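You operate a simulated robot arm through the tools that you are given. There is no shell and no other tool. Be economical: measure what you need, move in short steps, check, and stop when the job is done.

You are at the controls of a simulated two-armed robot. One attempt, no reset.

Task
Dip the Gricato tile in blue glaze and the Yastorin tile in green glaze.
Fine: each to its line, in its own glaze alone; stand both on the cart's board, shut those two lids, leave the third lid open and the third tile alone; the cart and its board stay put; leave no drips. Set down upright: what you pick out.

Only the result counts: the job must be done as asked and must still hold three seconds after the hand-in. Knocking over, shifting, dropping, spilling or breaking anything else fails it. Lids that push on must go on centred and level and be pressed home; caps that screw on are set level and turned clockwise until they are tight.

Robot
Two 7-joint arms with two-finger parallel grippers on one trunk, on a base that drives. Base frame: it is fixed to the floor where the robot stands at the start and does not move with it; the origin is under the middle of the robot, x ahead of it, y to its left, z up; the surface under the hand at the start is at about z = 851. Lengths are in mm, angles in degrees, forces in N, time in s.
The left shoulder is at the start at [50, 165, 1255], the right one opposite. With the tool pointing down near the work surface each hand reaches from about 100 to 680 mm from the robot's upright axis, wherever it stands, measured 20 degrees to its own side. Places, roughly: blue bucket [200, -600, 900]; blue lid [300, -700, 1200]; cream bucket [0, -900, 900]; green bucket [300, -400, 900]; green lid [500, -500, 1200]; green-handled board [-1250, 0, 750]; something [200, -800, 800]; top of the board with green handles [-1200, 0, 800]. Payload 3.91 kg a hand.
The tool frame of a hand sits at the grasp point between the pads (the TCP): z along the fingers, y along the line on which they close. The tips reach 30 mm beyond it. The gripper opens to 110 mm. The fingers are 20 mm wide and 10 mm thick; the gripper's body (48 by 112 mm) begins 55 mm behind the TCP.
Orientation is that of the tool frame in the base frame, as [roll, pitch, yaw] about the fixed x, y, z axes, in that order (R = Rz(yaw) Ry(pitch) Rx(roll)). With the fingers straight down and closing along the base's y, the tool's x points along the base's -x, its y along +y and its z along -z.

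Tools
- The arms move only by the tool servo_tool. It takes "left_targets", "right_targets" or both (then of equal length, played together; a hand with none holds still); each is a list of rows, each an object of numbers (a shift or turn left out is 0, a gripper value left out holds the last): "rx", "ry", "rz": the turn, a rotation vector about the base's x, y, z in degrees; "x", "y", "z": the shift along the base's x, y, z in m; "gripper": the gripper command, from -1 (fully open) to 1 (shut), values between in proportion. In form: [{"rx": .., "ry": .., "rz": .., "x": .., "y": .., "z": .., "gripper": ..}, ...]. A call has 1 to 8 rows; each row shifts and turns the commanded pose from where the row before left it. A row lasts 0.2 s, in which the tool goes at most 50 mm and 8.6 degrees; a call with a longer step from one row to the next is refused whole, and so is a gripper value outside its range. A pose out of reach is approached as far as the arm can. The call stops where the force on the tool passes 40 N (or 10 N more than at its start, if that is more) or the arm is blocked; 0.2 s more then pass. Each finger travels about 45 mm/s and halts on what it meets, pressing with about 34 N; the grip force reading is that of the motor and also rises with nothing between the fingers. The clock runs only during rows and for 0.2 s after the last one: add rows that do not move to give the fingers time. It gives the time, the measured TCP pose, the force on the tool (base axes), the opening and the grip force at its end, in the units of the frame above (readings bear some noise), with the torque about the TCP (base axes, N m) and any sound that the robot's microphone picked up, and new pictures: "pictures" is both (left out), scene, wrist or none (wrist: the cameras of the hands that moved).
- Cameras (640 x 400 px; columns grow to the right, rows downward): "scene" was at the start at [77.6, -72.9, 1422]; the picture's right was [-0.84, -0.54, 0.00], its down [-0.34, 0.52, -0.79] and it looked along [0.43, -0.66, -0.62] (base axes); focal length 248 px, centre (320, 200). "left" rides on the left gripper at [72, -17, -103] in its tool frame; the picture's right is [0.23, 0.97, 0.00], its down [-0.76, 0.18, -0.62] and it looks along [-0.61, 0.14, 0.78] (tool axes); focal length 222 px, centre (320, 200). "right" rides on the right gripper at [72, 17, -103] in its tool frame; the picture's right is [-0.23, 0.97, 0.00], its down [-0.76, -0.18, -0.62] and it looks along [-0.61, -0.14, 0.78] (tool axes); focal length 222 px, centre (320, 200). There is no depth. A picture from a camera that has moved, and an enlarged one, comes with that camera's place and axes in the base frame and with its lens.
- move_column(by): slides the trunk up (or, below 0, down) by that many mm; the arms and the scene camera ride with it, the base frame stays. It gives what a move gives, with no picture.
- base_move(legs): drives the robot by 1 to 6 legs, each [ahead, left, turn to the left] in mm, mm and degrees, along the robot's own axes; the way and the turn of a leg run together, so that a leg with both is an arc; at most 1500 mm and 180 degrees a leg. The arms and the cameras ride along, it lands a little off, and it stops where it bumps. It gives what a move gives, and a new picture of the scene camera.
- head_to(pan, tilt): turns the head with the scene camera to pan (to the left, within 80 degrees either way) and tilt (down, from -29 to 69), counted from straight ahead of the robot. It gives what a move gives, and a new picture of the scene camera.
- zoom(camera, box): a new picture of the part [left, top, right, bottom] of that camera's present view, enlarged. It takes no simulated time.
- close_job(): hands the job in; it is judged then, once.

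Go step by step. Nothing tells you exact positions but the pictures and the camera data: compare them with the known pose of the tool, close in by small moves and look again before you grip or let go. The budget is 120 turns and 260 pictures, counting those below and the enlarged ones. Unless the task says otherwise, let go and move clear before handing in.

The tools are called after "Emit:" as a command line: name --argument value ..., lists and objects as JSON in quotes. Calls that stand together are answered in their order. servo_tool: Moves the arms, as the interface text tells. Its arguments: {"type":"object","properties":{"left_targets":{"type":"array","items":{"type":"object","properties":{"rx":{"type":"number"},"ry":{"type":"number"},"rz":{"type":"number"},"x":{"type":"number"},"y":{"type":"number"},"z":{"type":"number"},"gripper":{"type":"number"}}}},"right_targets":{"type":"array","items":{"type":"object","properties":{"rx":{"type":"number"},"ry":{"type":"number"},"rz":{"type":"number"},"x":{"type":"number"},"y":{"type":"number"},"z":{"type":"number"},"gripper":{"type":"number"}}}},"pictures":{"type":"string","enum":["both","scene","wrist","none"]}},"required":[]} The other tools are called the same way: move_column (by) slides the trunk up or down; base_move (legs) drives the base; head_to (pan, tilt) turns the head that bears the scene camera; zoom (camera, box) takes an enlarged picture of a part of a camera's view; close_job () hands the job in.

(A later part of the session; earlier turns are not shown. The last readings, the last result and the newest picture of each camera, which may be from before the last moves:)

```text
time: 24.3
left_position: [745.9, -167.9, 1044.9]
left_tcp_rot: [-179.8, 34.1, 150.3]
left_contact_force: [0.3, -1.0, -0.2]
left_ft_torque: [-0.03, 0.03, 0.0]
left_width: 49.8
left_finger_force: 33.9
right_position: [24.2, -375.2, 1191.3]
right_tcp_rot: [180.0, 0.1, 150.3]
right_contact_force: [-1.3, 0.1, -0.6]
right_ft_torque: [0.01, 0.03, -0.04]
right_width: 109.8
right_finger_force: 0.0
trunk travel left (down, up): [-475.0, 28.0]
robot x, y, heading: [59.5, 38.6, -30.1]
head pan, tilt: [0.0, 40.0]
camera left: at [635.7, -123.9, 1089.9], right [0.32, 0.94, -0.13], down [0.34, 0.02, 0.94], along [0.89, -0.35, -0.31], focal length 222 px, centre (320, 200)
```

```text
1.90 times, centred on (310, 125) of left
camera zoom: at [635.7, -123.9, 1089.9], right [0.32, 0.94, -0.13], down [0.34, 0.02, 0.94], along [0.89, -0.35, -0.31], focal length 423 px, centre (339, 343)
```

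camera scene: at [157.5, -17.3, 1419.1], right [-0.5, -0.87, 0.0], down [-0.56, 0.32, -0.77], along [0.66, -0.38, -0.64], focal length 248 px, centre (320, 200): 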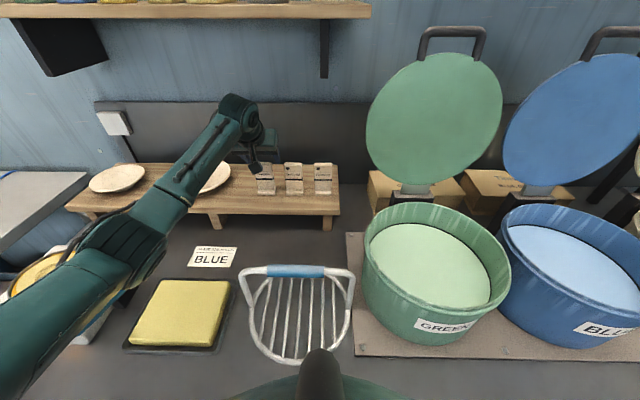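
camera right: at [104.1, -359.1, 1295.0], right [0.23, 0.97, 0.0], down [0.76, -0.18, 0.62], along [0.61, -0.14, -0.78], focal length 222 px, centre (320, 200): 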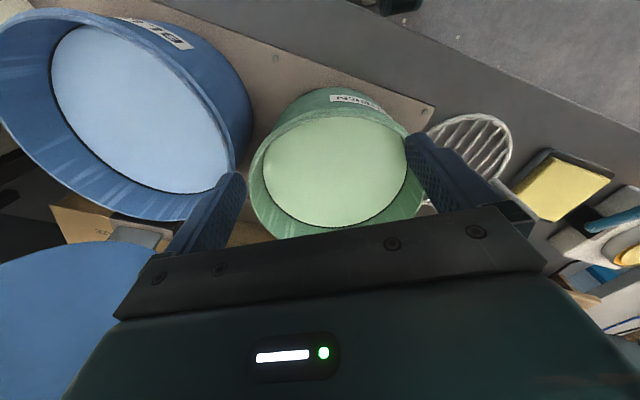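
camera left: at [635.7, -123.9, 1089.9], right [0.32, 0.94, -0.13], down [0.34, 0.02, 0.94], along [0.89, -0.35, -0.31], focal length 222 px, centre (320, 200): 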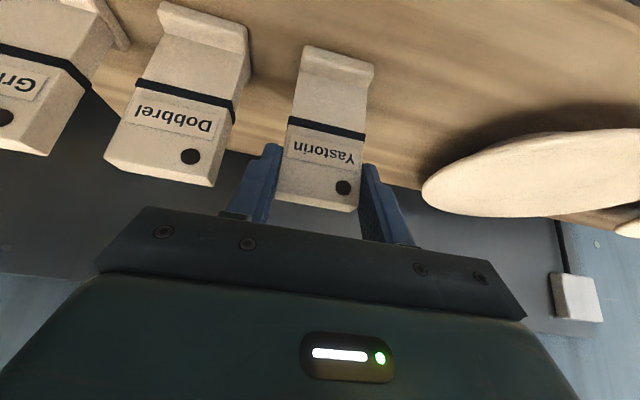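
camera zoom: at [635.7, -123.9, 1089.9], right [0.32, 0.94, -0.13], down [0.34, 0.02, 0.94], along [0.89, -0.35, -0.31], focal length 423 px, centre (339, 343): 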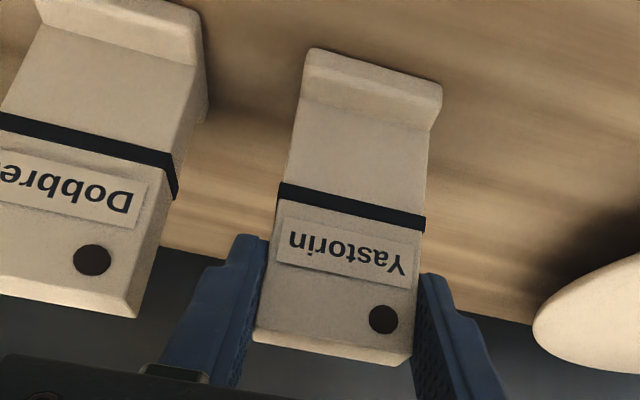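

Gripped at 50 mm wide, with the fingers well above the line. Lifting straight up.

Emit:
servo_tool --left_targets '[{"z": 0.01, "gripper": 1}, {"z": 0.03}, {"z": 0.04}, {"z": 0.04}, {}]' --pictures "both"

```text
time: 25.5
left_position: [747.4, -167.7, 1163.2]
left_tcp_rot: [-180.0, 34.0, 150.2]
left_contact_force: [-0.4, 0.5, -1.0]
left_ft_torque: [-0.04, 0.01, 0.01]
left_width: 49.6
left_finger_force: 33.6
right_position: [25.0, -375.0, 1192.0]
right_tcp_rot: [180.0, 0.1, 150.2]
right_contact_force: [-0.3, 0.6, 0.1]
right_ft_torque: [-0.03, -0.02, -0.02]
right_width: 109.8
right_finger_force: 0.0
trunk travel left (down, up): [-475.0, 28.0]
robot x, y, heading: [56.3, 35.5, -29.9]
head pan, tilt: [0.0, 40.0]
camera scene: at [158.0, -17.3, 1419.0], right [-0.5, -0.87, 0.0], down [-0.56, 0.32, -0.77], along [0.66, -0.38, -0.64], focal length 248 px, centre (320, 200)
camera left: at [637.0, -123.5, 1209.5], right [0.32, 0.94, -0.13], down [0.34, 0.01, 0.94], along [0.89, -0.35, -0.31], focal length 222 px, centre (320, 200)
```

scene: 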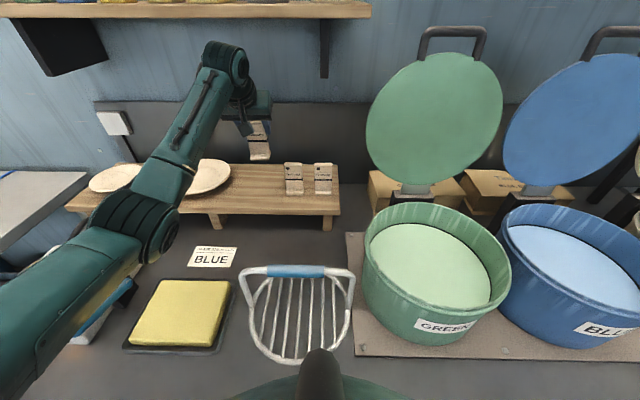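
left: 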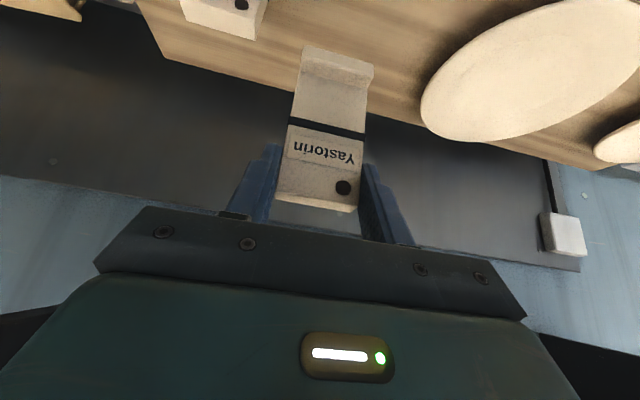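

Yastorin is held cleanly; its line is about 34 mm below the TCP and its base about 84 below. I'll retract the left hand, then shift the base left so the right hand can reach Gricato clear of the green lid.

Emit:
servo_tool --left_targets '[{"x": -0.026, "y": 0.029, "z": 0.006}, {"x": -0.026, "y": 0.029, "z": 0.006}, {"x": -0.026, "y": 0.029, "z": 0.006}, {"x": -0.026, "y": 0.029, "z": 0.006}, {"x": -0.026, "y": 0.029, "z": 0.006}, {"x": -0.026, "y": 0.029, "z": 0.006}]' --pictures "none"

Emit:
base_move --legs '[[0, 130, 0]]'

Emit:
servo_tool --right_targets '[{"rx": -4.25, "ry": -7.36, "x": 0.028, "y": 0.02, "gripper": -0.3}, {"rx": -4.25, "ry": -7.36, "x": 0.028, "y": 0.02}, {"rx": -4.25, "ry": -7.36, "x": 0.028, "y": 0.02}, {"rx": -4.25, "ry": -7.36, "x": 0.028, "y": 0.02}, {"x": 0.028, "y": 0.02}, {"x": 0.028, "y": 0.02}, {"x": 0.03, "y": 0.02}, {"x": 0.03, "y": 0.02}]' --pictures "both"

```text
time: 26.9
left_position: [588.9, 8.7, 1200.5]
left_tcp_rot: [-179.7, 34.0, 150.3]
left_contact_force: [0.7, 0.6, -1.9]
left_ft_torque: [0.02, -0.01, -0.01]
left_width: 49.6
left_finger_force: 33.8
right_position: [24.2, -372.7, 1192.0]
right_tcp_rot: [-179.9, 0.0, 150.1]
right_contact_force: [-0.2, -0.5, -0.3]
right_ft_torque: [-0.02, -0.01, 0.0]
right_width: 109.9
right_finger_force: 0.1
trunk travel left (down, up): [-475.0, 28.0]
robot x, y, heading: [57.5, 40.8, -29.9]
head pan, tilt: [0.0, 40.0]
```

```text
time: 28.7
left_position: [654.9, 120.0, 1201.3]
left_tcp_rot: [-179.7, 34.0, 150.2]
left_contact_force: [0.5, 0.2, -0.2]
left_ft_torque: [0.01, 0.03, -0.01]
left_width: 49.4
left_finger_force: 34.3
right_position: [88.2, -262.3, 1190.9]
right_tcp_rot: [-179.9, 0.0, 150.2]
right_contact_force: [-0.3, 0.3, 0.9]
right_ft_torque: [-0.02, 0.0, 0.02]
right_width: 109.9
right_finger_force: 0.1
trunk travel left (down, up): [-475.0, 28.0]
robot x, y, heading: [122.5, 153.6, -30.1]
head pan, tilt: [0.0, 40.0]
camera scene: at [222.3, 95.5, 1419.1], right [-0.5, -0.87, 0.0], down [-0.56, 0.32, -0.77], along [0.66, -0.38, -0.64], focal length 248 px, centre (320, 200)
```

scene: 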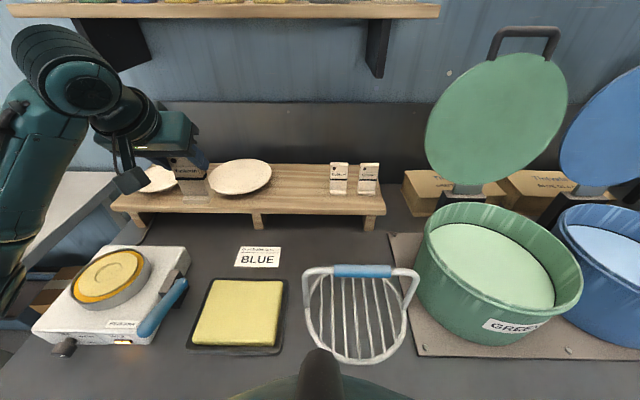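

```text
time: 30.5
left_position: [655.0, 119.0, 1200.0]
left_tcp_rot: [-179.8, 34.0, 150.3]
left_contact_force: [0.9, 0.3, -1.1]
left_ft_torque: [-0.04, 0.0, 0.02]
left_width: 49.5
left_finger_force: 34.5
right_position: [350.1, -172.3, 1260.9]
right_tcp_rot: [-180.0, 33.9, 150.2]
right_contact_force: [0.4, -0.5, -0.2]
right_ft_torque: [0.02, 0.03, -0.02]
right_width: 71.4
right_finger_force: 0.0
right hand out of reach, approached as far as the arm can: row 1, 2, 3, 4
trunk travel left (down, up): [-475.0, 28.0]
robot x, y, heading: [124.9, 150.4, -29.9]
head pan, tilt: [0.0, 40.0]
camera scene: at [223.3, 95.9, 1419.0], right [-0.5, -0.87, 0.0], down [-0.56, 0.32, -0.77], along [0.66, -0.38, -0.64], focal length 248 px, centre (320, 200)
camera right: at [256.4, -98.5, 1306.4], right [0.65, 0.75, 0.12], down [0.16, -0.29, 0.94], along [0.74, -0.59, -0.31], focal length 222 px, centre (320, 200)
```

scene: 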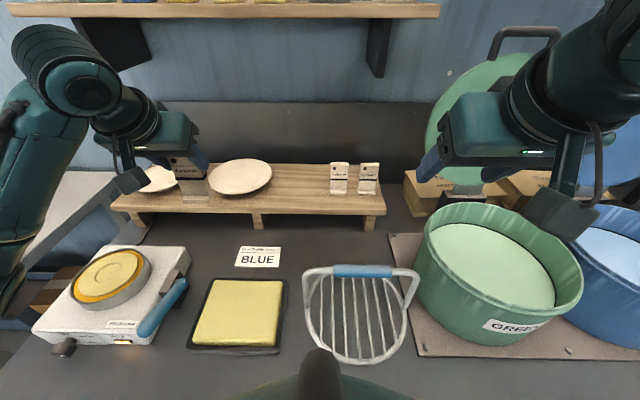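
right: 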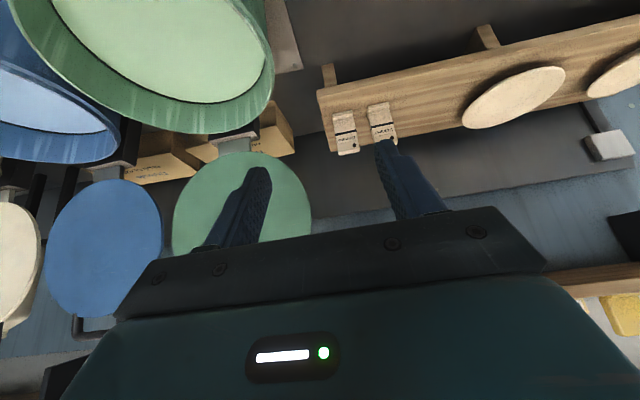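

The right hand is now ahead over the green bucket, tilted as wanted. Gricato should be at about (658, -316), so I'll approach it in stages.

Emit:
servo_tool --right_targets '[{}, {"x": 0.0332, "y": -0.0145, "z": -0.012}, {"x": 0.0332, "y": -0.0145, "z": -0.012}, {"x": 0.0332, "y": -0.0145, "z": -0.012}, {"x": 0.0332, "y": -0.0145, "z": -0.012}, {"x": 0.0332, "y": -0.0145, "z": -0.012}, {"x": 0.0332, "y": -0.0145, "z": -0.012}, {}]' --pictures "both"

```text
time: 32.3
left_position: [653.9, 119.4, 1201.8]
left_tcp_rot: [-179.8, 33.9, 150.3]
left_contact_force: [0.4, 0.5, -1.0]
left_ft_torque: [-0.02, 0.06, 0.0]
left_width: 49.6
left_finger_force: 34.2
right_position: [546.8, -259.5, 1189.5]
right_tcp_rot: [-179.8, 34.1, 150.3]
right_contact_force: [0.1, -0.3, 0.1]
right_ft_torque: [0.0, -0.03, -0.01]
right_width: 71.3
right_finger_force: 0.0
trunk travel left (down, up): [-475.0, 28.0]
robot x, y, heading: [120.3, 153.3, -30.0]
head pan, tilt: [0.0, 40.0]
camera scene: at [221.5, 95.7, 1419.2], right [-0.5, -0.87, 0.0], down [-0.56, 0.32, -0.77], along [0.66, -0.38, -0.64], focal length 248 px, centre (320, 200)
camera right: at [453.6, -187.2, 1235.1], right [0.65, 0.75, 0.12], down [0.16, -0.29, 0.94], along [0.75, -0.59, -0.31], focal length 222 px, centre (320, 200)
```

scene: 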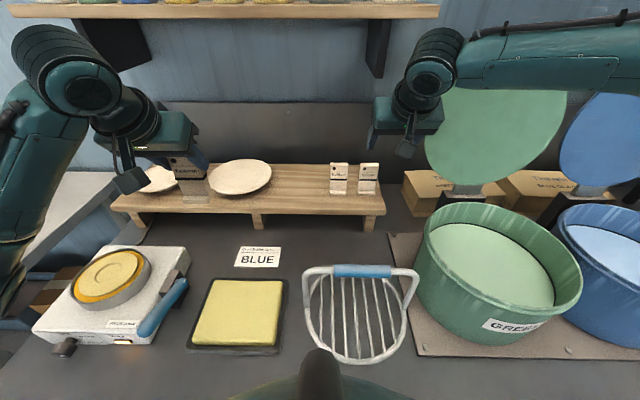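
right: 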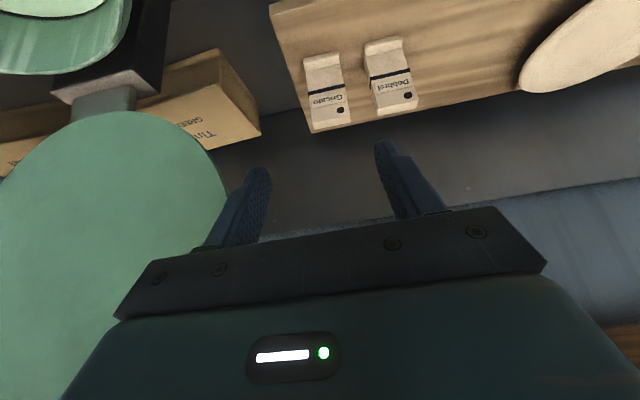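

Gricato's top back edge computes to 710 ahead and -138 across, matching the estimate. I'll move to just above it, watching the forearm's gap to the green lid.

Emit:
servo_tool --right_targets '[{"x": 0.0285, "y": -0.0147, "z": -0.014}, {"x": 0.0285, "y": -0.0147, "z": -0.014}, {"x": 0.0285, "y": -0.0147, "z": -0.014}, {"x": 0.0285, "y": -0.0147, "z": -0.014}, {}]' --pictures "both"

```text
time: 33.5
left_position: [654.2, 123.4, 1200.6]
left_tcp_rot: [-179.7, 33.9, 150.5]
left_contact_force: [0.1, -0.1, -1.0]
left_ft_torque: [0.06, 0.03, 0.06]
left_width: 49.5
left_finger_force: 34.0
right_position: [581.9, -321.1, 1148.6]
right_tcp_rot: [179.4, 34.2, 151.7]
right_contact_force: [1.0, 23.9, 3.7]
right_ft_torque: [-1.04, 0.15, -0.74]
right_width: 60.4
right_finger_force: 0.1
right hand out of reach, approached as far as the arm can: row 1, 2, 3, 4
trunk travel left (down, up): [-475.0, 28.0]
robot x, y, heading: [119.6, 152.9, -29.7]
head pan, tilt: [0.0, 40.0]
stopped in row 5 (right hand): the force on the tool passed its limit at 42 N (the readings are from after the stop); the commanded pose is now the measured one
camera scene: at [222.1, 99.1, 1419.2], right [-0.49, -0.87, 0.0], down [-0.56, 0.32, -0.77], along [0.67, -0.38, -0.64], focal length 248 px, centre (320, 200)
camera right: at [485.2, -251.2, 1194.7], right [0.62, 0.77, 0.14], down [0.16, -0.3, 0.94], along [0.77, -0.57, -0.31], focal length 222 px, centre (320, 200)
```

scene: 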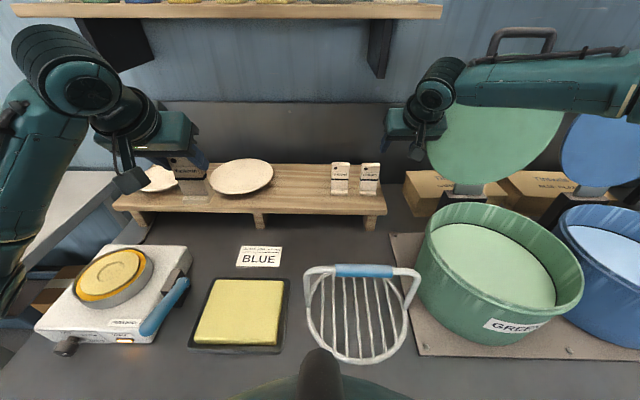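
right: 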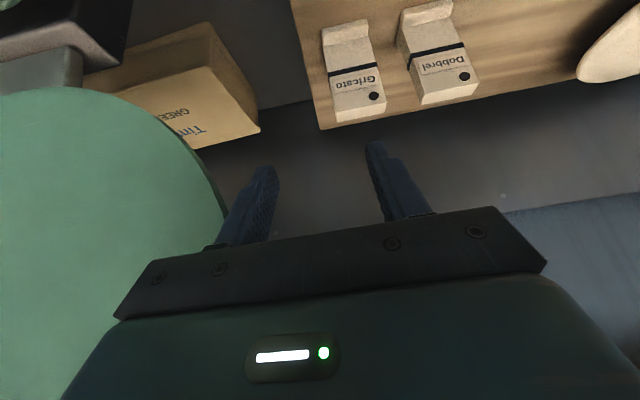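

The right hand ran out of reach and drifted so a finger touched the green lid's edge. I'll back off at once, away from the lid.

Emit:
servo_tool --right_targets '[{"x": 0.005, "y": 0.009}, {"x": -0.015, "y": 0.02, "z": 0.005}, {"x": -0.03, "y": 0.025, "z": 0.01}, {"x": -0.03, "y": 0.025, "z": 0.015}, {"x": -0.035, "y": 0.02, "z": 0.02}, {"x": -0.035, "y": 0.02, "z": 0.02}, {}]' --pictures "both"

```text
time: 35.1
left_position: [655.3, 120.4, 1200.4]
left_tcp_rot: [-179.9, 34.1, 150.4]
left_contact_force: [0.0, -0.2, -2.0]
left_ft_torque: [-0.03, -0.02, 0.0]
left_width: 49.7
left_finger_force: 34.4
right_position: [432.1, -212.4, 1217.2]
right_tcp_rot: [179.7, 34.0, 151.0]
right_contact_force: [-0.7, 0.1, 0.5]
right_ft_torque: [0.01, -0.01, 0.0]
right_width: 72.0
right_finger_force: 0.0
right hand out of reach, approached as far as the arm can: row 1
trunk travel left (down, up): [-475.0, 28.0]
robot x, y, heading: [122.0, 152.4, -29.7]
head pan, tilt: [0.0, 40.0]
camera scene: at [222.8, 95.7, 1419.0], right [-0.5, -0.87, 0.0], down [-0.56, 0.32, -0.77], along [0.66, -0.38, -0.64], focal length 248 px, centre (320, 200)
camera right: at [336.7, -141.7, 1263.5], right [0.63, 0.76, 0.13], down [0.16, -0.3, 0.94], along [0.76, -0.58, -0.31], focal length 222 px, centre (320, 200)
```

scene: 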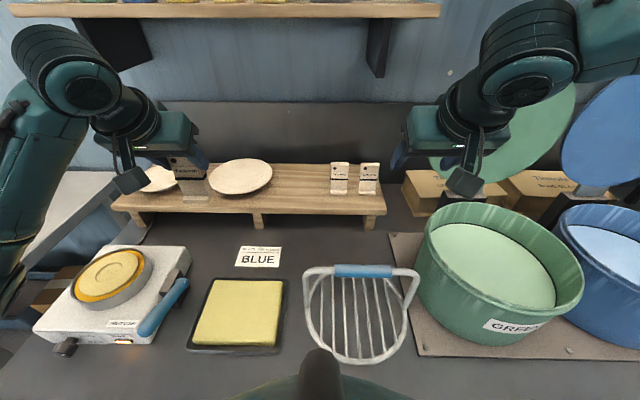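
right: 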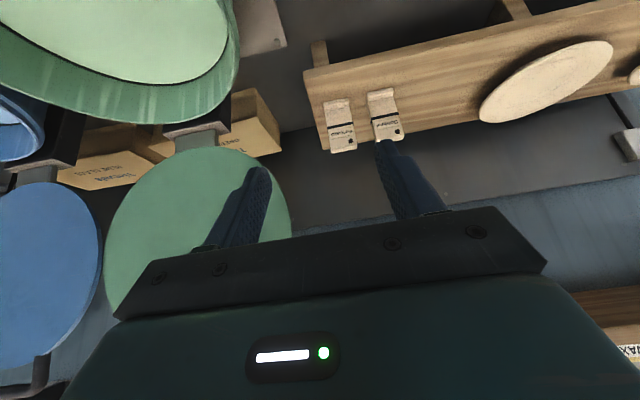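

The green lid looks undisturbed. Right-hand access to Gricato is poor, so I'll do both tiles with the left hand, one at a time. First I retract the right hand, then drive right to the green bucket.

Emit:
servo_tool --right_targets '[{"rx": 4.25, "ry": 7.36}, {"rx": 4.25, "ry": 7.36, "x": -0.03}, {"rx": 4.25, "ry": 7.36, "x": -0.035}, {"rx": 4.25, "ry": 7.36, "x": -0.035}, {"x": -0.037, "y": -0.002}, {"x": -0.037, "y": -0.002}, {"x": -0.037, "y": -0.002}, {"x": -0.03, "y": -0.002}]' --pictures "none"

Emit:
base_move --legs '[[-5, -430, 0]]'

```text
time: 36.9
left_position: [654.5, 120.9, 1201.4]
left_tcp_rot: [-180.0, 34.0, 150.3]
left_contact_force: [0.2, 0.5, -1.3]
left_ft_torque: [0.02, 0.04, 0.01]
left_width: 49.8
left_finger_force: 34.0
right_position: [190.7, -221.7, 1217.3]
right_tcp_rot: [179.2, 0.1, 150.8]
right_contact_force: [0.7, 0.1, -0.2]
right_ft_torque: [0.03, 0.0, -0.02]
right_width: 71.6
right_finger_force: 0.0
trunk travel left (down, up): [-475.0, 28.0]
robot x, y, heading: [119.8, 152.5, -29.9]
head pan, tilt: [0.0, 40.0]
```

```text
time: 41.2
left_position: [436.9, -250.4, 1201.4]
left_tcp_rot: [-179.9, 33.9, 150.4]
left_contact_force: [-0.9, -0.8, -2.1]
left_ft_torque: [0.05, 0.03, 0.0]
left_width: 49.3
left_finger_force: 34.1
right_position: [-26.7, -591.1, 1218.0]
right_tcp_rot: [179.1, 0.1, 150.8]
right_contact_force: [0.6, 0.5, 0.0]
right_ft_torque: [-0.01, -0.03, -0.03]
right_width: 71.6
right_finger_force: 0.1
trunk travel left (down, up): [-475.0, 28.0]
robot x, y, heading: [-92.1, -214.9, -29.7]
head pan, tilt: [0.0, 40.0]
camera scene: at [4.8, -274.6, 1419.1], right [-0.5, -0.87, 0.0], down [-0.56, 0.32, -0.77], along [0.67, -0.38, -0.64], focal length 248 px, centre (320, 200)
```

scene: 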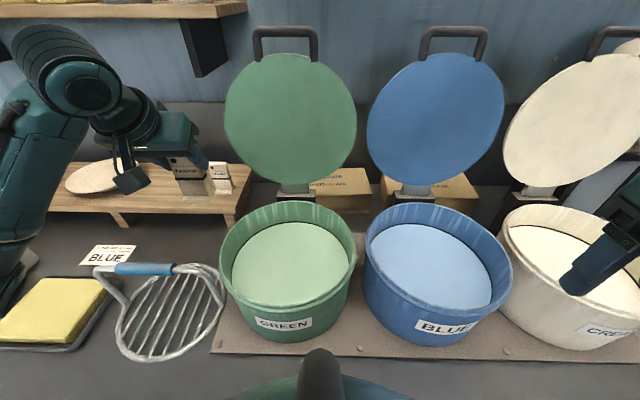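

I now face all three buckets squarely. I'll bring the tile over the green bucket, high up, and measure the rim and glaze level.

Emit:
servo_tool --left_targets '[{"x": -0.0235, "y": -0.035}, {"x": -0.0235, "y": -0.035}, {"x": -0.0235, "y": -0.035}, {"x": -0.0235, "y": -0.035}, {}]' --pictures "both"

Emit:
zoom --camera "scene" --box '[200, 120, 392, 360]'

```text
time: 42.4
left_position: [343.7, -389.2, 1201.1]
left_tcp_rot: [-179.8, 34.1, 150.4]
left_contact_force: [1.4, 0.7, -1.1]
left_ft_torque: [0.0, -0.01, -0.02]
left_width: 49.6
left_finger_force: 33.9
right_position: [-25.3, -590.7, 1217.6]
right_tcp_rot: [179.1, 0.1, 150.9]
right_contact_force: [0.3, 0.4, -0.3]
right_ft_torque: [0.0, 0.02, -0.03]
right_width: 71.5
right_finger_force: 0.1
trunk travel left (down, up): [-475.0, 28.0]
robot x, y, heading: [-98.8, -215.2, -29.8]
head pan, tilt: [0.0, 40.0]
camera scene: at [5.2, -273.8, 1419.1], right [-0.5, -0.87, 0.0], down [-0.56, 0.32, -0.77], along [0.67, -0.38, -0.64], focal length 248 px, centre (320, 200)
camera left: at [232.8, -344.8, 1246.5], right [0.32, 0.94, -0.13], down [0.33, 0.02, 0.94], along [0.89, -0.34, -0.31], focal length 222 px, centre (320, 200)
```

scene: 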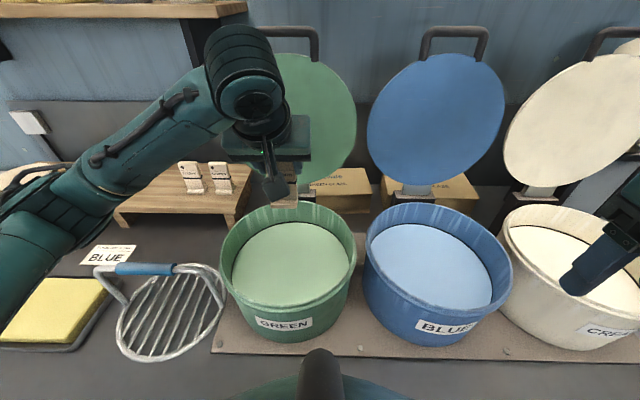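
left: 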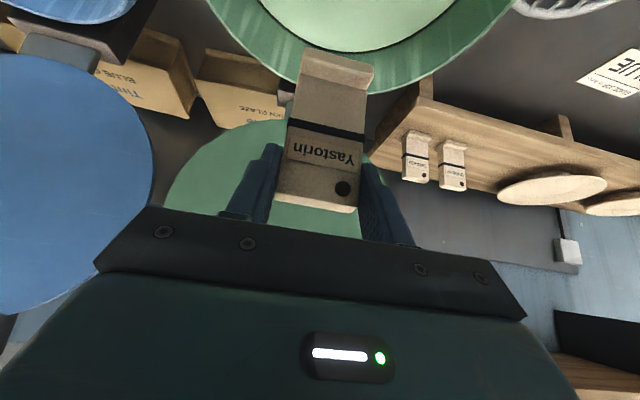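

```text
1.67 times, centred on (296, 240) of scene
camera zoom: at [5.2, -273.8, 1419.1], right [-0.5, -0.87, 0.0], down [-0.56, 0.32, -0.77], along [0.67, -0.38, -0.64], focal length 413 px, centre (360, 133)
```

zoom: 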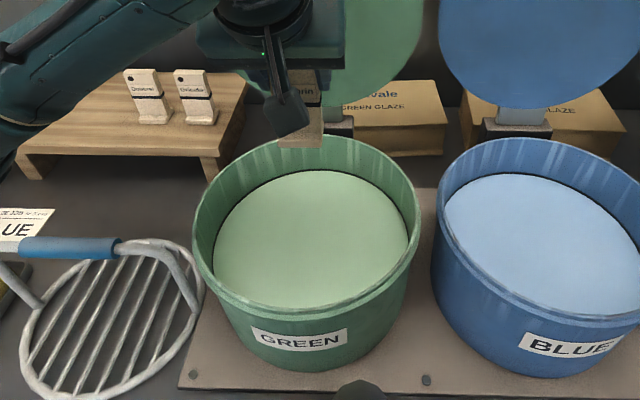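

I estimate the rim at z about 1021 and the glaze at about 958, with the bucket centred near 448 ahead and 66 left. I'll descend to just above the surface and check.

Emit:
servo_tool --left_targets '[{"x": 0.019, "y": -0.011, "z": -0.02}, {"z": -0.025}, {"z": -0.025}, {"z": -0.025}, {"z": -0.02}, {"z": -0.015}, {}]' --pictures "both"

Emit:
zoom --camera "scene" --box '[200, 120, 392, 360]'

```text
time: 44.0
left_position: [363.3, -401.0, 1070.7]
left_tcp_rot: [-179.8, 34.0, 150.4]
left_contact_force: [-0.5, -1.0, -1.4]
left_ft_torque: [0.03, -0.01, -0.01]
left_width: 49.5
left_finger_force: 34.4
right_position: [-25.0, -592.5, 1218.3]
right_tcp_rot: [179.0, 0.1, 150.8]
right_contact_force: [0.4, 0.2, 0.3]
right_ft_torque: [0.0, -0.01, -0.01]
right_width: 71.4
right_finger_force: 0.2
trunk travel left (down, up): [-475.0, 28.0]
robot x, y, heading: [-92.9, -214.5, -29.7]
head pan, tilt: [0.0, 40.0]
camera scene: at [4.9, -274.5, 1419.1], right [-0.5, -0.87, 0.0], down [-0.56, 0.32, -0.77], along [0.67, -0.38, -0.64], focal length 248 px, centre (320, 200)
camera left: at [252.4, -356.7, 1116.2], right [0.32, 0.94, -0.13], down [0.33, 0.02, 0.94], along [0.89, -0.34, -0.31], focal length 222 px, centre (320, 200)
```

scene: 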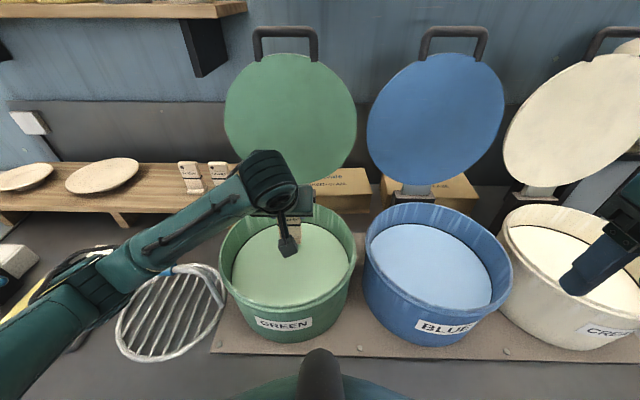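
left: 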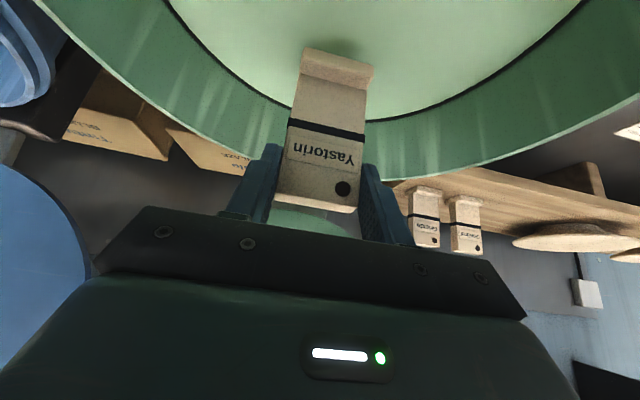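

```text
1.67 times, centred on (296, 240) of scene
camera zoom: at [4.9, -274.5, 1419.1], right [-0.5, -0.87, 0.0], down [-0.56, 0.32, -0.77], along [0.67, -0.38, -0.64], focal length 413 px, centre (360, 133)
```

zoom: 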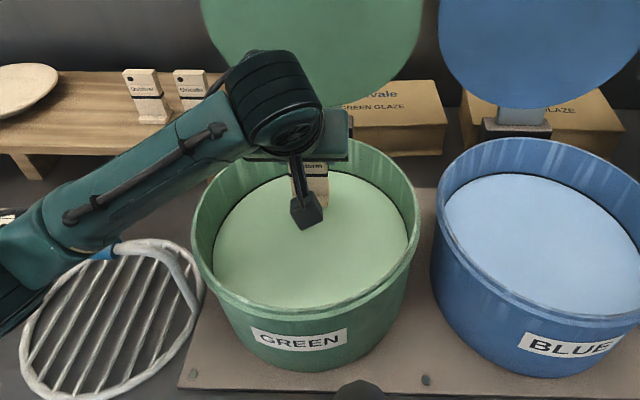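

The tile hangs about 30 mm above the glaze, clear of the walls. The left elbow is low on the left side, so I'll check its clearance before going lower.

Emit:
head_to --pan 40 --tilt 45

```text
time: 45.1
left_position: [363.0, -400.7, 1071.4]
left_tcp_rot: [-179.8, 34.0, 150.4]
left_contact_force: [-0.5, 0.2, -1.4]
left_ft_torque: [0.02, 0.0, 0.02]
left_width: 49.6
left_finger_force: 34.3
right_position: [-24.1, -591.6, 1218.4]
right_tcp_rot: [179.0, 0.0, 150.8]
right_contact_force: [-0.1, -0.3, 0.5]
right_ft_torque: [-0.02, 0.02, -0.02]
right_width: 71.5
right_finger_force: 0.1
trunk travel left (down, up): [-475.0, 28.0]
robot x, y, heading: [-95.5, -218.3, -29.8]
head pan, tilt: [40.0, 45.0]
camera scene: at [11.1, -218.0, 1411.8], right [0.18, -0.98, 0.0], down [-0.7, -0.13, -0.71], along [0.7, 0.13, -0.71], focal length 248 px, centre (320, 200)
```

scene: 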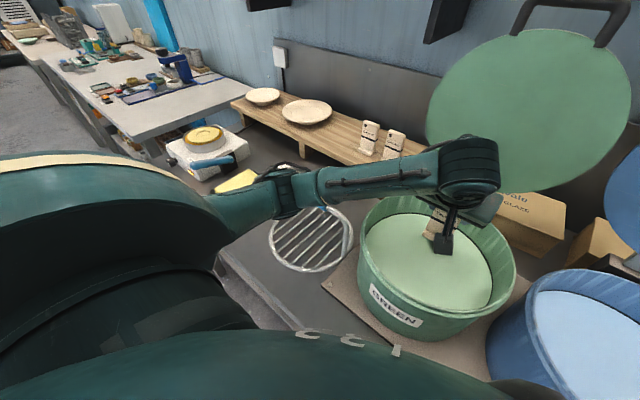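

The elbow is around z 1090, well above everything. I'll descend to put the line just above the glaze.

Emit:
servo_tool --left_targets '[{"z": -0.015}, {"z": -0.015}, {"z": -0.015}, {"z": -0.015}, {"z": -0.008}, {}]' --pictures "both"

Emit:
zoom --camera "left" --box '[240, 30, 432, 220]'

Emit:
zoom --camera "scene" --box '[380, 170, 500, 270]'

```text
time: 46.5
left_position: [362.1, -400.3, 1003.0]
left_tcp_rot: [-179.9, 34.0, 150.4]
left_contact_force: [-0.8, -0.1, -0.8]
left_ft_torque: [0.0, -0.01, 0.01]
left_width: 49.7
left_finger_force: 33.9
right_position: [-25.4, -591.6, 1218.4]
right_tcp_rot: [179.1, 0.1, 150.8]
right_contact_force: [-0.2, -0.7, 1.2]
right_ft_torque: [-0.01, 0.02, -0.01]
right_width: 71.5
right_finger_force: 0.0
trunk travel left (down, up): [-475.0, 28.0]
robot x, y, heading: [-98.1, -216.8, -29.8]
head pan, tilt: [40.0, 45.0]
camera scene: at [11.0, -217.9, 1411.8], right [0.18, -0.98, 0.0], down [-0.7, -0.13, -0.71], along [0.7, 0.13, -0.71], focal length 248 px, centre (320, 200)
camera left: at [252.2, -356.6, 1048.6], right [0.32, 0.94, -0.13], down [0.33, 0.02, 0.94], along [0.89, -0.34, -0.31], focal length 222 px, centre (320, 200)
```

scene: 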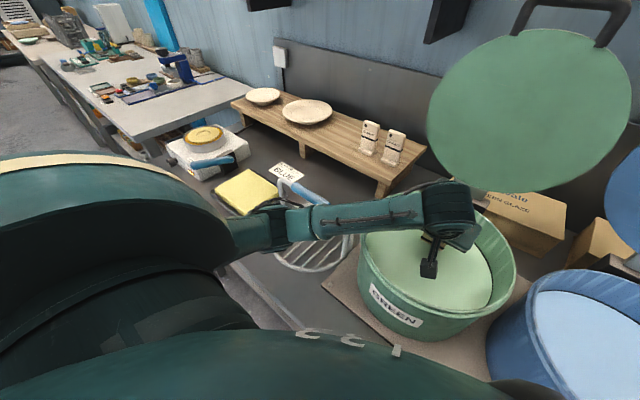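
left: 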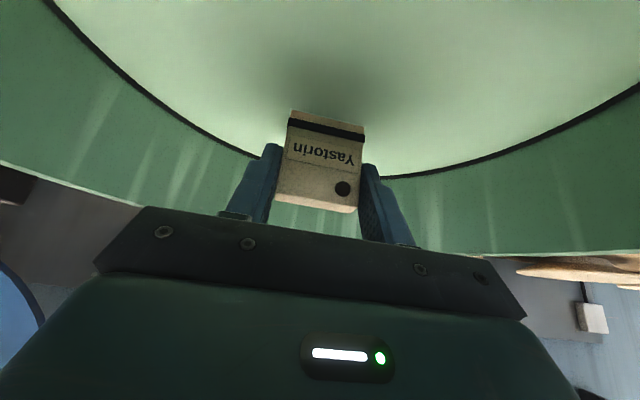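

```text
2.11 times, centred on (336, 125) of left
camera zoom: at [252.2, -356.6, 1048.6], right [0.32, 0.94, -0.13], down [0.33, 0.02, 0.94], along [0.89, -0.34, -0.31], focal length 468 px, centre (286, 358)
```

zoom: 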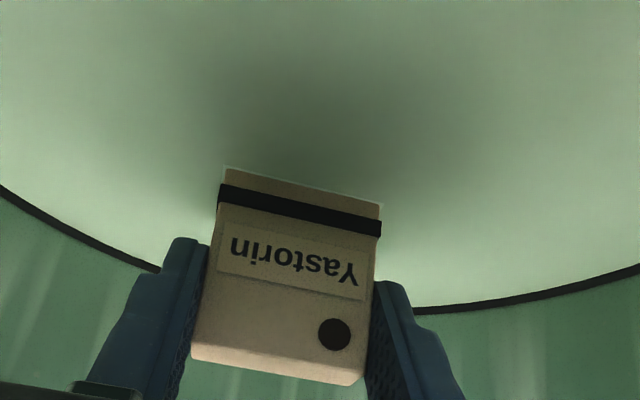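

```text
4.00 times, centred on (440, 220) of scene
camera zoom: at [11.0, -217.9, 1411.8], right [0.18, -0.98, 0.0], down [-0.7, -0.13, -0.71], along [0.7, 0.13, -0.71], focal length 990 px, centre (-160, 120)
```

zoom: 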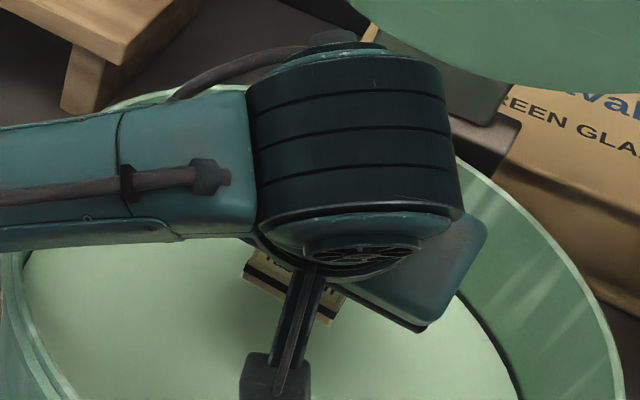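

The glaze is about 6–7 mm below the line's edge. I'll go down 9 mm to bring the surface to the middle of the line.

Emit:
servo_tool --left_targets '[{"z": -0.005}, {"z": -0.004}, {}, {}]' --pictures "wrist"

Emit:
zoom --camera "left" --box '[260, 80, 400, 220]'

```text
time: 47.5
left_position: [360.5, -399.6, 995.0]
left_tcp_rot: [-179.8, 34.0, 150.4]
left_contact_force: [0.1, 0.5, -1.0]
left_ft_torque: [0.01, 0.02, -0.02]
left_width: 49.7
left_finger_force: 34.1
right_position: [-24.5, -591.8, 1218.1]
right_tcp_rot: [179.0, 0.1, 150.9]
right_contact_force: [0.3, 0.0, -0.2]
right_ft_torque: [-0.02, 0.02, 0.02]
right_width: 71.7
right_finger_force: 0.0
trunk travel left (down, up): [-475.0, 28.0]
robot x, y, heading: [-98.0, -217.1, -29.9]
head pan, tilt: [40.0, 45.0]
camera left: at [252.3, -356.6, 1039.8], right [0.32, 0.94, -0.13], down [0.34, 0.02, 0.94], along [0.89, -0.34, -0.31], focal length 222 px, centre (320, 200)
```

left: 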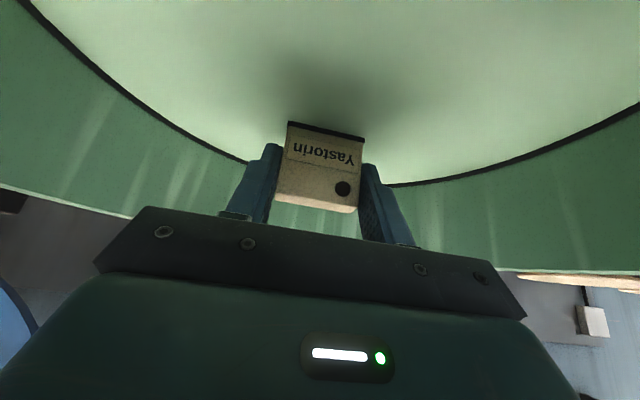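

```text
2.86 times, centred on (330, 150) of left
camera zoom: at [252.3, -356.6, 1039.8], right [0.32, 0.94, -0.13], down [0.34, 0.02, 0.94], along [0.89, -0.34, -0.31], focal length 635 px, centre (291, 343)
```

zoom: 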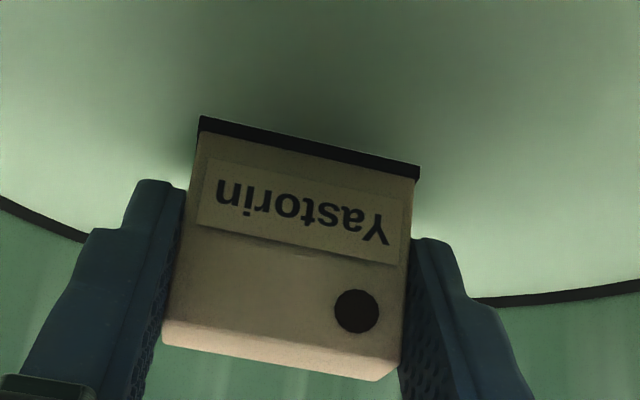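

The surface sits at mid-line, level across. I'll hold a moment, then lift out slowly and let it drip over the bucket.

Emit:
servo_tool --left_targets '[{}, {}, {"z": 0.01}, {"z": 0.015}, {"z": 0.015}, {"z": 0.015}, {"z": 0.015}, {}]' --pictures "wrist"

Emit:
zoom --camera "left" --box '[250, 20, 410, 220]'

```text
time: 49.3
left_position: [362.9, -400.6, 1064.6]
left_tcp_rot: [-179.9, 34.0, 150.4]
left_contact_force: [0.8, 0.1, -0.3]
left_ft_torque: [0.0, 0.04, -0.01]
left_width: 49.9
left_finger_force: 34.1
right_position: [-25.6, -591.4, 1217.7]
right_tcp_rot: [179.1, 0.1, 150.7]
right_contact_force: [0.1, 0.6, 0.2]
right_ft_torque: [0.02, -0.01, 0.01]
right_width: 71.7
right_finger_force: 0.0
trunk travel left (down, up): [-475.0, 28.0]
robot x, y, heading: [-97.1, -215.3, -29.9]
head pan, tilt: [40.0, 45.0]
camera left: at [252.1, -356.2, 1110.0], right [0.32, 0.94, -0.13], down [0.33, 0.02, 0.94], along [0.89, -0.34, -0.31], focal length 222 px, centre (320, 200)
```

left: 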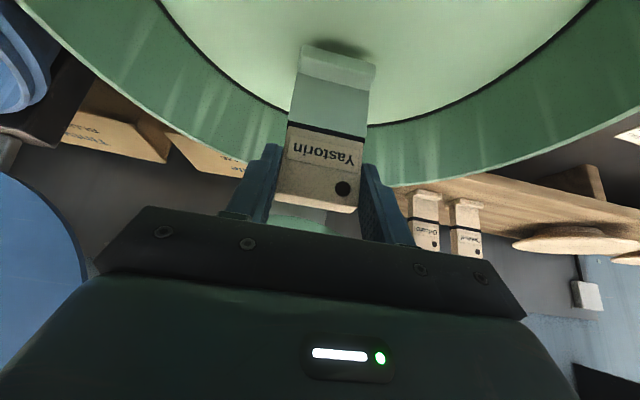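

```text
2.00 times, centred on (330, 120) of left
camera zoom: at [252.1, -356.2, 1110.0], right [0.32, 0.94, -0.13], down [0.33, 0.02, 0.94], along [0.89, -0.34, -0.31], focal length 444 px, centre (300, 360)
```

zoom: 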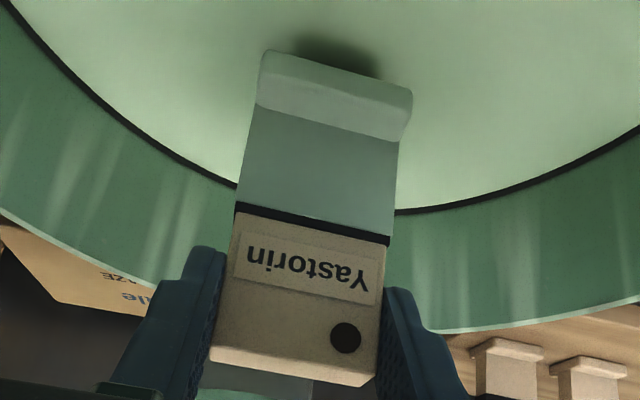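

Cleanly glazed to the line. Now I'll wait over the bucket to let it drain.

Emit:
servo_tool --left_targets '[{}, {}, {}, {}, {}, {}, {}, {}]' --pictures "none"

Emit:
servo_tool --left_targets '[{}, {}, {}, {}, {}, {}, {}, {}]' --pictures "none"

Emit:
servo_tool --left_targets '[{}, {}, {}, {}, {}, {}, {}, {}]' --pictures "none"

Emit:
servo_tool --left_targets '[{}, {}, {}, {}, {}, {}, {}, {}]' --pictures "none"

Emit:
servo_tool --left_targets '[{}, {}, {}, {}, {}, {}, {}, {}]' --pictures "wrist"

Emit:
zoom --camera "left" --box '[250, 0, 410, 120]'

```text
time: 51.1
left_position: [362.4, -401.0, 1065.0]
left_tcp_rot: [-179.8, 33.9, 150.5]
left_contact_force: [0.2, 0.5, -0.4]
left_ft_torque: [0.05, 0.0, -0.03]
left_width: 49.5
left_finger_force: 34.2
right_position: [-24.1, -592.3, 1218.0]
right_tcp_rot: [179.1, 0.1, 150.8]
right_contact_force: [-0.1, -0.9, 0.6]
right_ft_torque: [0.0, 0.01, 0.0]
right_width: 71.7
right_finger_force: 0.1
trunk travel left (down, up): [-475.0, 28.0]
robot x, y, heading: [-98.2, -217.1, -29.8]
head pan, tilt: [40.0, 45.0]
```

```text
time: 52.9
left_position: [361.9, -399.9, 1063.7]
left_tcp_rot: [-180.0, 34.1, 150.4]
left_contact_force: [-0.3, -0.2, -0.9]
left_ft_torque: [0.03, 0.01, -0.03]
left_width: 49.5
left_finger_force: 34.0
right_position: [-24.4, -592.4, 1217.8]
right_tcp_rot: [179.0, 0.2, 150.8]
right_contact_force: [0.6, -0.4, -1.4]
right_ft_torque: [0.01, 0.02, -0.01]
right_width: 71.3
right_finger_force: 0.1
trunk travel left (down, up): [-475.0, 28.0]
robot x, y, heading: [-94.7, -220.0, -30.1]
head pan, tilt: [40.0, 45.0]
```

```text
time: 54.7
left_position: [362.8, -400.9, 1064.5]
left_tcp_rot: [-179.9, 34.0, 150.4]
left_contact_force: [-0.4, -0.9, -0.9]
left_ft_torque: [0.0, -0.03, -0.02]
left_width: 49.7
left_finger_force: 34.6
right_position: [-25.1, -591.8, 1219.0]
right_tcp_rot: [179.1, 0.1, 150.8]
right_contact_force: [-0.2, 0.4, -0.3]
right_ft_torque: [-0.02, 0.03, -0.02]
right_width: 71.4
right_finger_force: 0.0
trunk travel left (down, up): [-475.0, 28.0]
robot x, y, heading: [-95.0, -219.3, -29.7]
head pan, tilt: [40.0, 45.0]
```

```text
time: 56.5
left_position: [362.3, -400.2, 1064.4]
left_tcp_rot: [-179.8, 34.0, 150.5]
left_contact_force: [0.3, 0.3, -1.1]
left_ft_torque: [0.0, 0.02, 0.01]
left_width: 49.3
left_finger_force: 34.3
right_position: [-25.6, -591.1, 1218.6]
right_tcp_rot: [179.1, 0.2, 150.8]
right_contact_force: [-1.0, -0.1, 0.6]
right_ft_torque: [-0.01, 0.02, 0.0]
right_width: 71.6
right_finger_force: 0.1
trunk travel left (down, up): [-475.0, 28.0]
robot x, y, heading: [-91.4, -216.4, -29.7]
head pan, tilt: [40.0, 45.0]
```

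```text
time: 58.3
left_position: [362.0, -400.8, 1063.4]
left_tcp_rot: [-179.9, 34.0, 150.4]
left_contact_force: [0.6, -0.1, -1.1]
left_ft_torque: [-0.03, -0.03, 0.01]
left_width: 49.6
left_finger_force: 33.7
right_position: [-25.2, -590.7, 1218.9]
right_tcp_rot: [179.2, 0.1, 150.8]
right_contact_force: [0.3, 0.2, 0.9]
right_ft_torque: [0.01, -0.04, -0.03]
right_width: 71.4
right_finger_force: 0.0
trunk travel left (down, up): [-475.0, 28.0]
robot x, y, heading: [-97.6, -216.5, -29.7]
head pan, tilt: [40.0, 45.0]
camera left: at [252.0, -356.3, 1109.7], right [0.32, 0.94, -0.13], down [0.33, 0.02, 0.94], along [0.89, -0.34, -0.31], focal length 222 px, centre (320, 200)
```

left: 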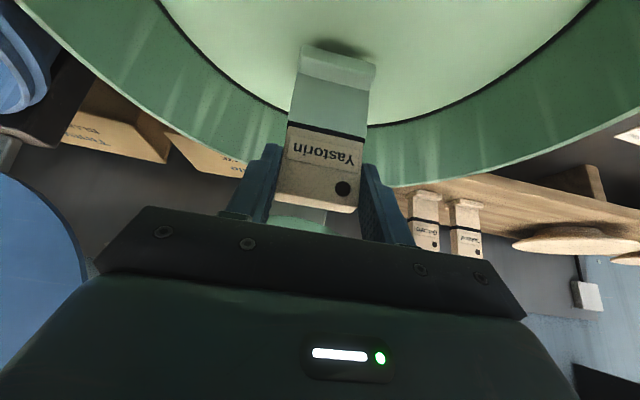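

```text
3.33 times, centred on (330, 60) of left
camera zoom: at [252.0, -356.3, 1109.7], right [0.32, 0.94, -0.13], down [0.33, 0.02, 0.94], along [0.89, -0.34, -0.31], focal length 740 px, centre (287, 667)
```

zoom: 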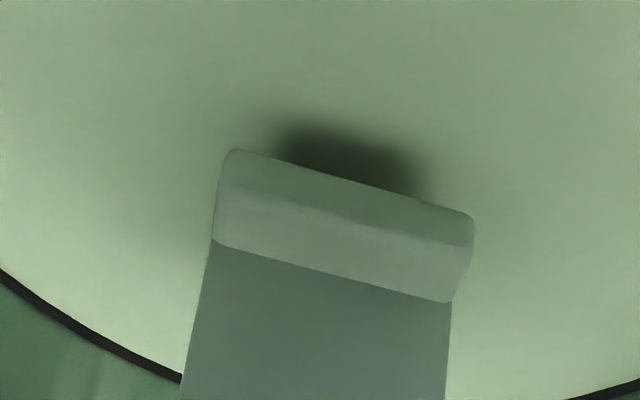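

Drained about 9 s with no bead visible. I'll wait a little more, raise the tile, pull it in, and back away from the bench.

Emit:
servo_tool --left_targets '[{}, {}, {}, {}, {}, {}, {}, {}]' --pictures "none"

Emit:
servo_tool --left_targets '[{}, {}, {}, {}, {}, {}, {}, {}]' --pictures "none"

Emit:
servo_tool --left_targets '[{"z": 0.02}, {"z": 0.025}, {"z": 0.025}, {"z": 0.025}, {"z": 0.025}, {"z": 0.02}, {}]' --pictures "wrist"

Emit:
base_move --legs '[[-350, 0, 0]]'

```text
time: 60.1
left_position: [362.9, -401.3, 1063.1]
left_tcp_rot: [-180.0, 34.0, 150.3]
left_contact_force: [0.2, 0.5, -1.6]
left_ft_torque: [0.02, 0.02, -0.03]
left_width: 49.5
left_finger_force: 34.4
right_position: [-25.3, -591.9, 1217.4]
right_tcp_rot: [179.0, 0.1, 150.8]
right_contact_force: [-0.4, -0.6, -0.3]
right_ft_torque: [0.0, -0.01, -0.02]
right_width: 71.1
right_finger_force: 0.0
trunk travel left (down, up): [-475.0, 28.0]
robot x, y, heading: [-97.2, -218.6, -29.7]
head pan, tilt: [40.0, 45.0]
```

```text
time: 61.9
left_position: [362.1, -400.4, 1064.1]
left_tcp_rot: [-179.9, 34.0, 150.4]
left_contact_force: [0.1, 0.1, -0.9]
left_ft_torque: [0.03, 0.03, 0.03]
left_width: 49.5
left_finger_force: 34.1
right_position: [-24.7, -591.7, 1217.0]
right_tcp_rot: [179.1, 0.1, 150.8]
right_contact_force: [0.2, -0.5, 0.1]
right_ft_torque: [0.0, -0.01, 0.0]
right_width: 71.5
right_finger_force: 0.0
trunk travel left (down, up): [-475.0, 28.0]
robot x, y, heading: [-96.2, -220.9, -29.3]
head pan, tilt: [40.0, 45.0]
```

```text
time: 63.5
left_position: [362.6, -400.1, 1205.1]
left_tcp_rot: [180.0, 34.0, 150.4]
left_contact_force: [0.3, -0.6, -0.5]
left_ft_torque: [0.01, 0.03, 0.03]
left_width: 49.4
left_finger_force: 34.2
right_position: [-24.3, -591.4, 1217.9]
right_tcp_rot: [179.0, 0.1, 150.7]
right_contact_force: [0.2, -0.7, -0.8]
right_ft_torque: [0.01, -0.02, 0.02]
right_width: 71.6
right_finger_force: 0.1
trunk travel left (down, up): [-475.0, 28.0]
robot x, y, heading: [-93.7, -220.0, -29.7]
head pan, tilt: [40.0, 45.0]
camera left: at [252.3, -356.8, 1249.5], right [0.32, 0.94, -0.13], down [0.34, 0.02, 0.94], along [0.89, -0.34, -0.31], focal length 222 px, centre (320, 200)
```

left: 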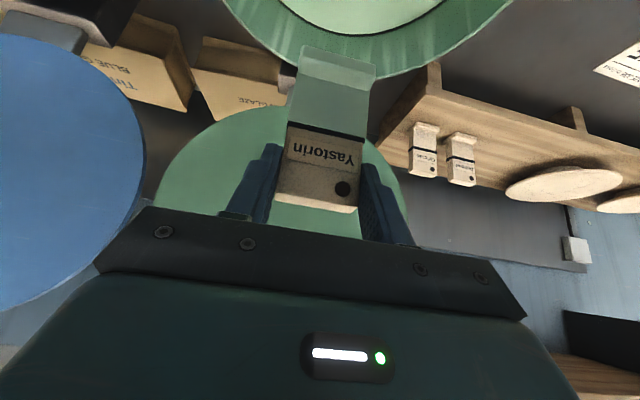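

```text
time: 65.7
left_position: [59.1, -225.9, 1204.7]
left_tcp_rot: [-179.9, 34.0, 150.6]
left_contact_force: [0.0, -0.1, -1.0]
left_ft_torque: [0.0, 0.02, 0.03]
left_width: 49.8
left_finger_force: 34.4
right_position: [-328.7, -419.4, 1217.8]
right_tcp_rot: [179.1, 0.2, 150.9]
right_contact_force: [0.7, -0.1, 0.2]
right_ft_torque: [-0.05, -0.02, -0.02]
right_width: 71.4
right_finger_force: 0.1
trunk travel left (down, up): [-475.0, 28.0]
robot x, y, heading: [-400.9, -43.3, -29.3]
head pan, tilt: [40.0, 45.0]
camera scene: at [-293.2, -44.6, 1411.9], right [0.18, -0.98, 0.0], down [-0.7, -0.13, -0.71], along [0.7, 0.13, -0.71], focal length 248 px, centre (320, 200)
```

scene: 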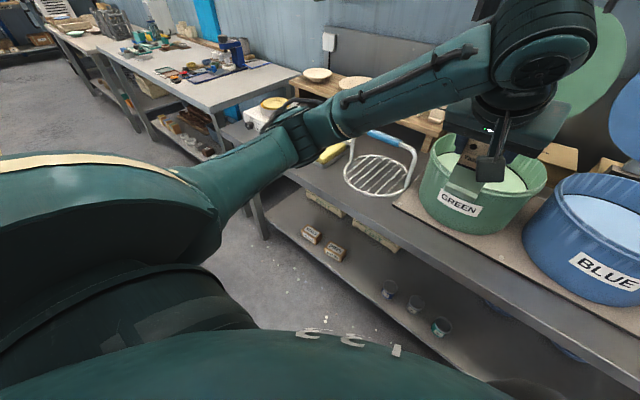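

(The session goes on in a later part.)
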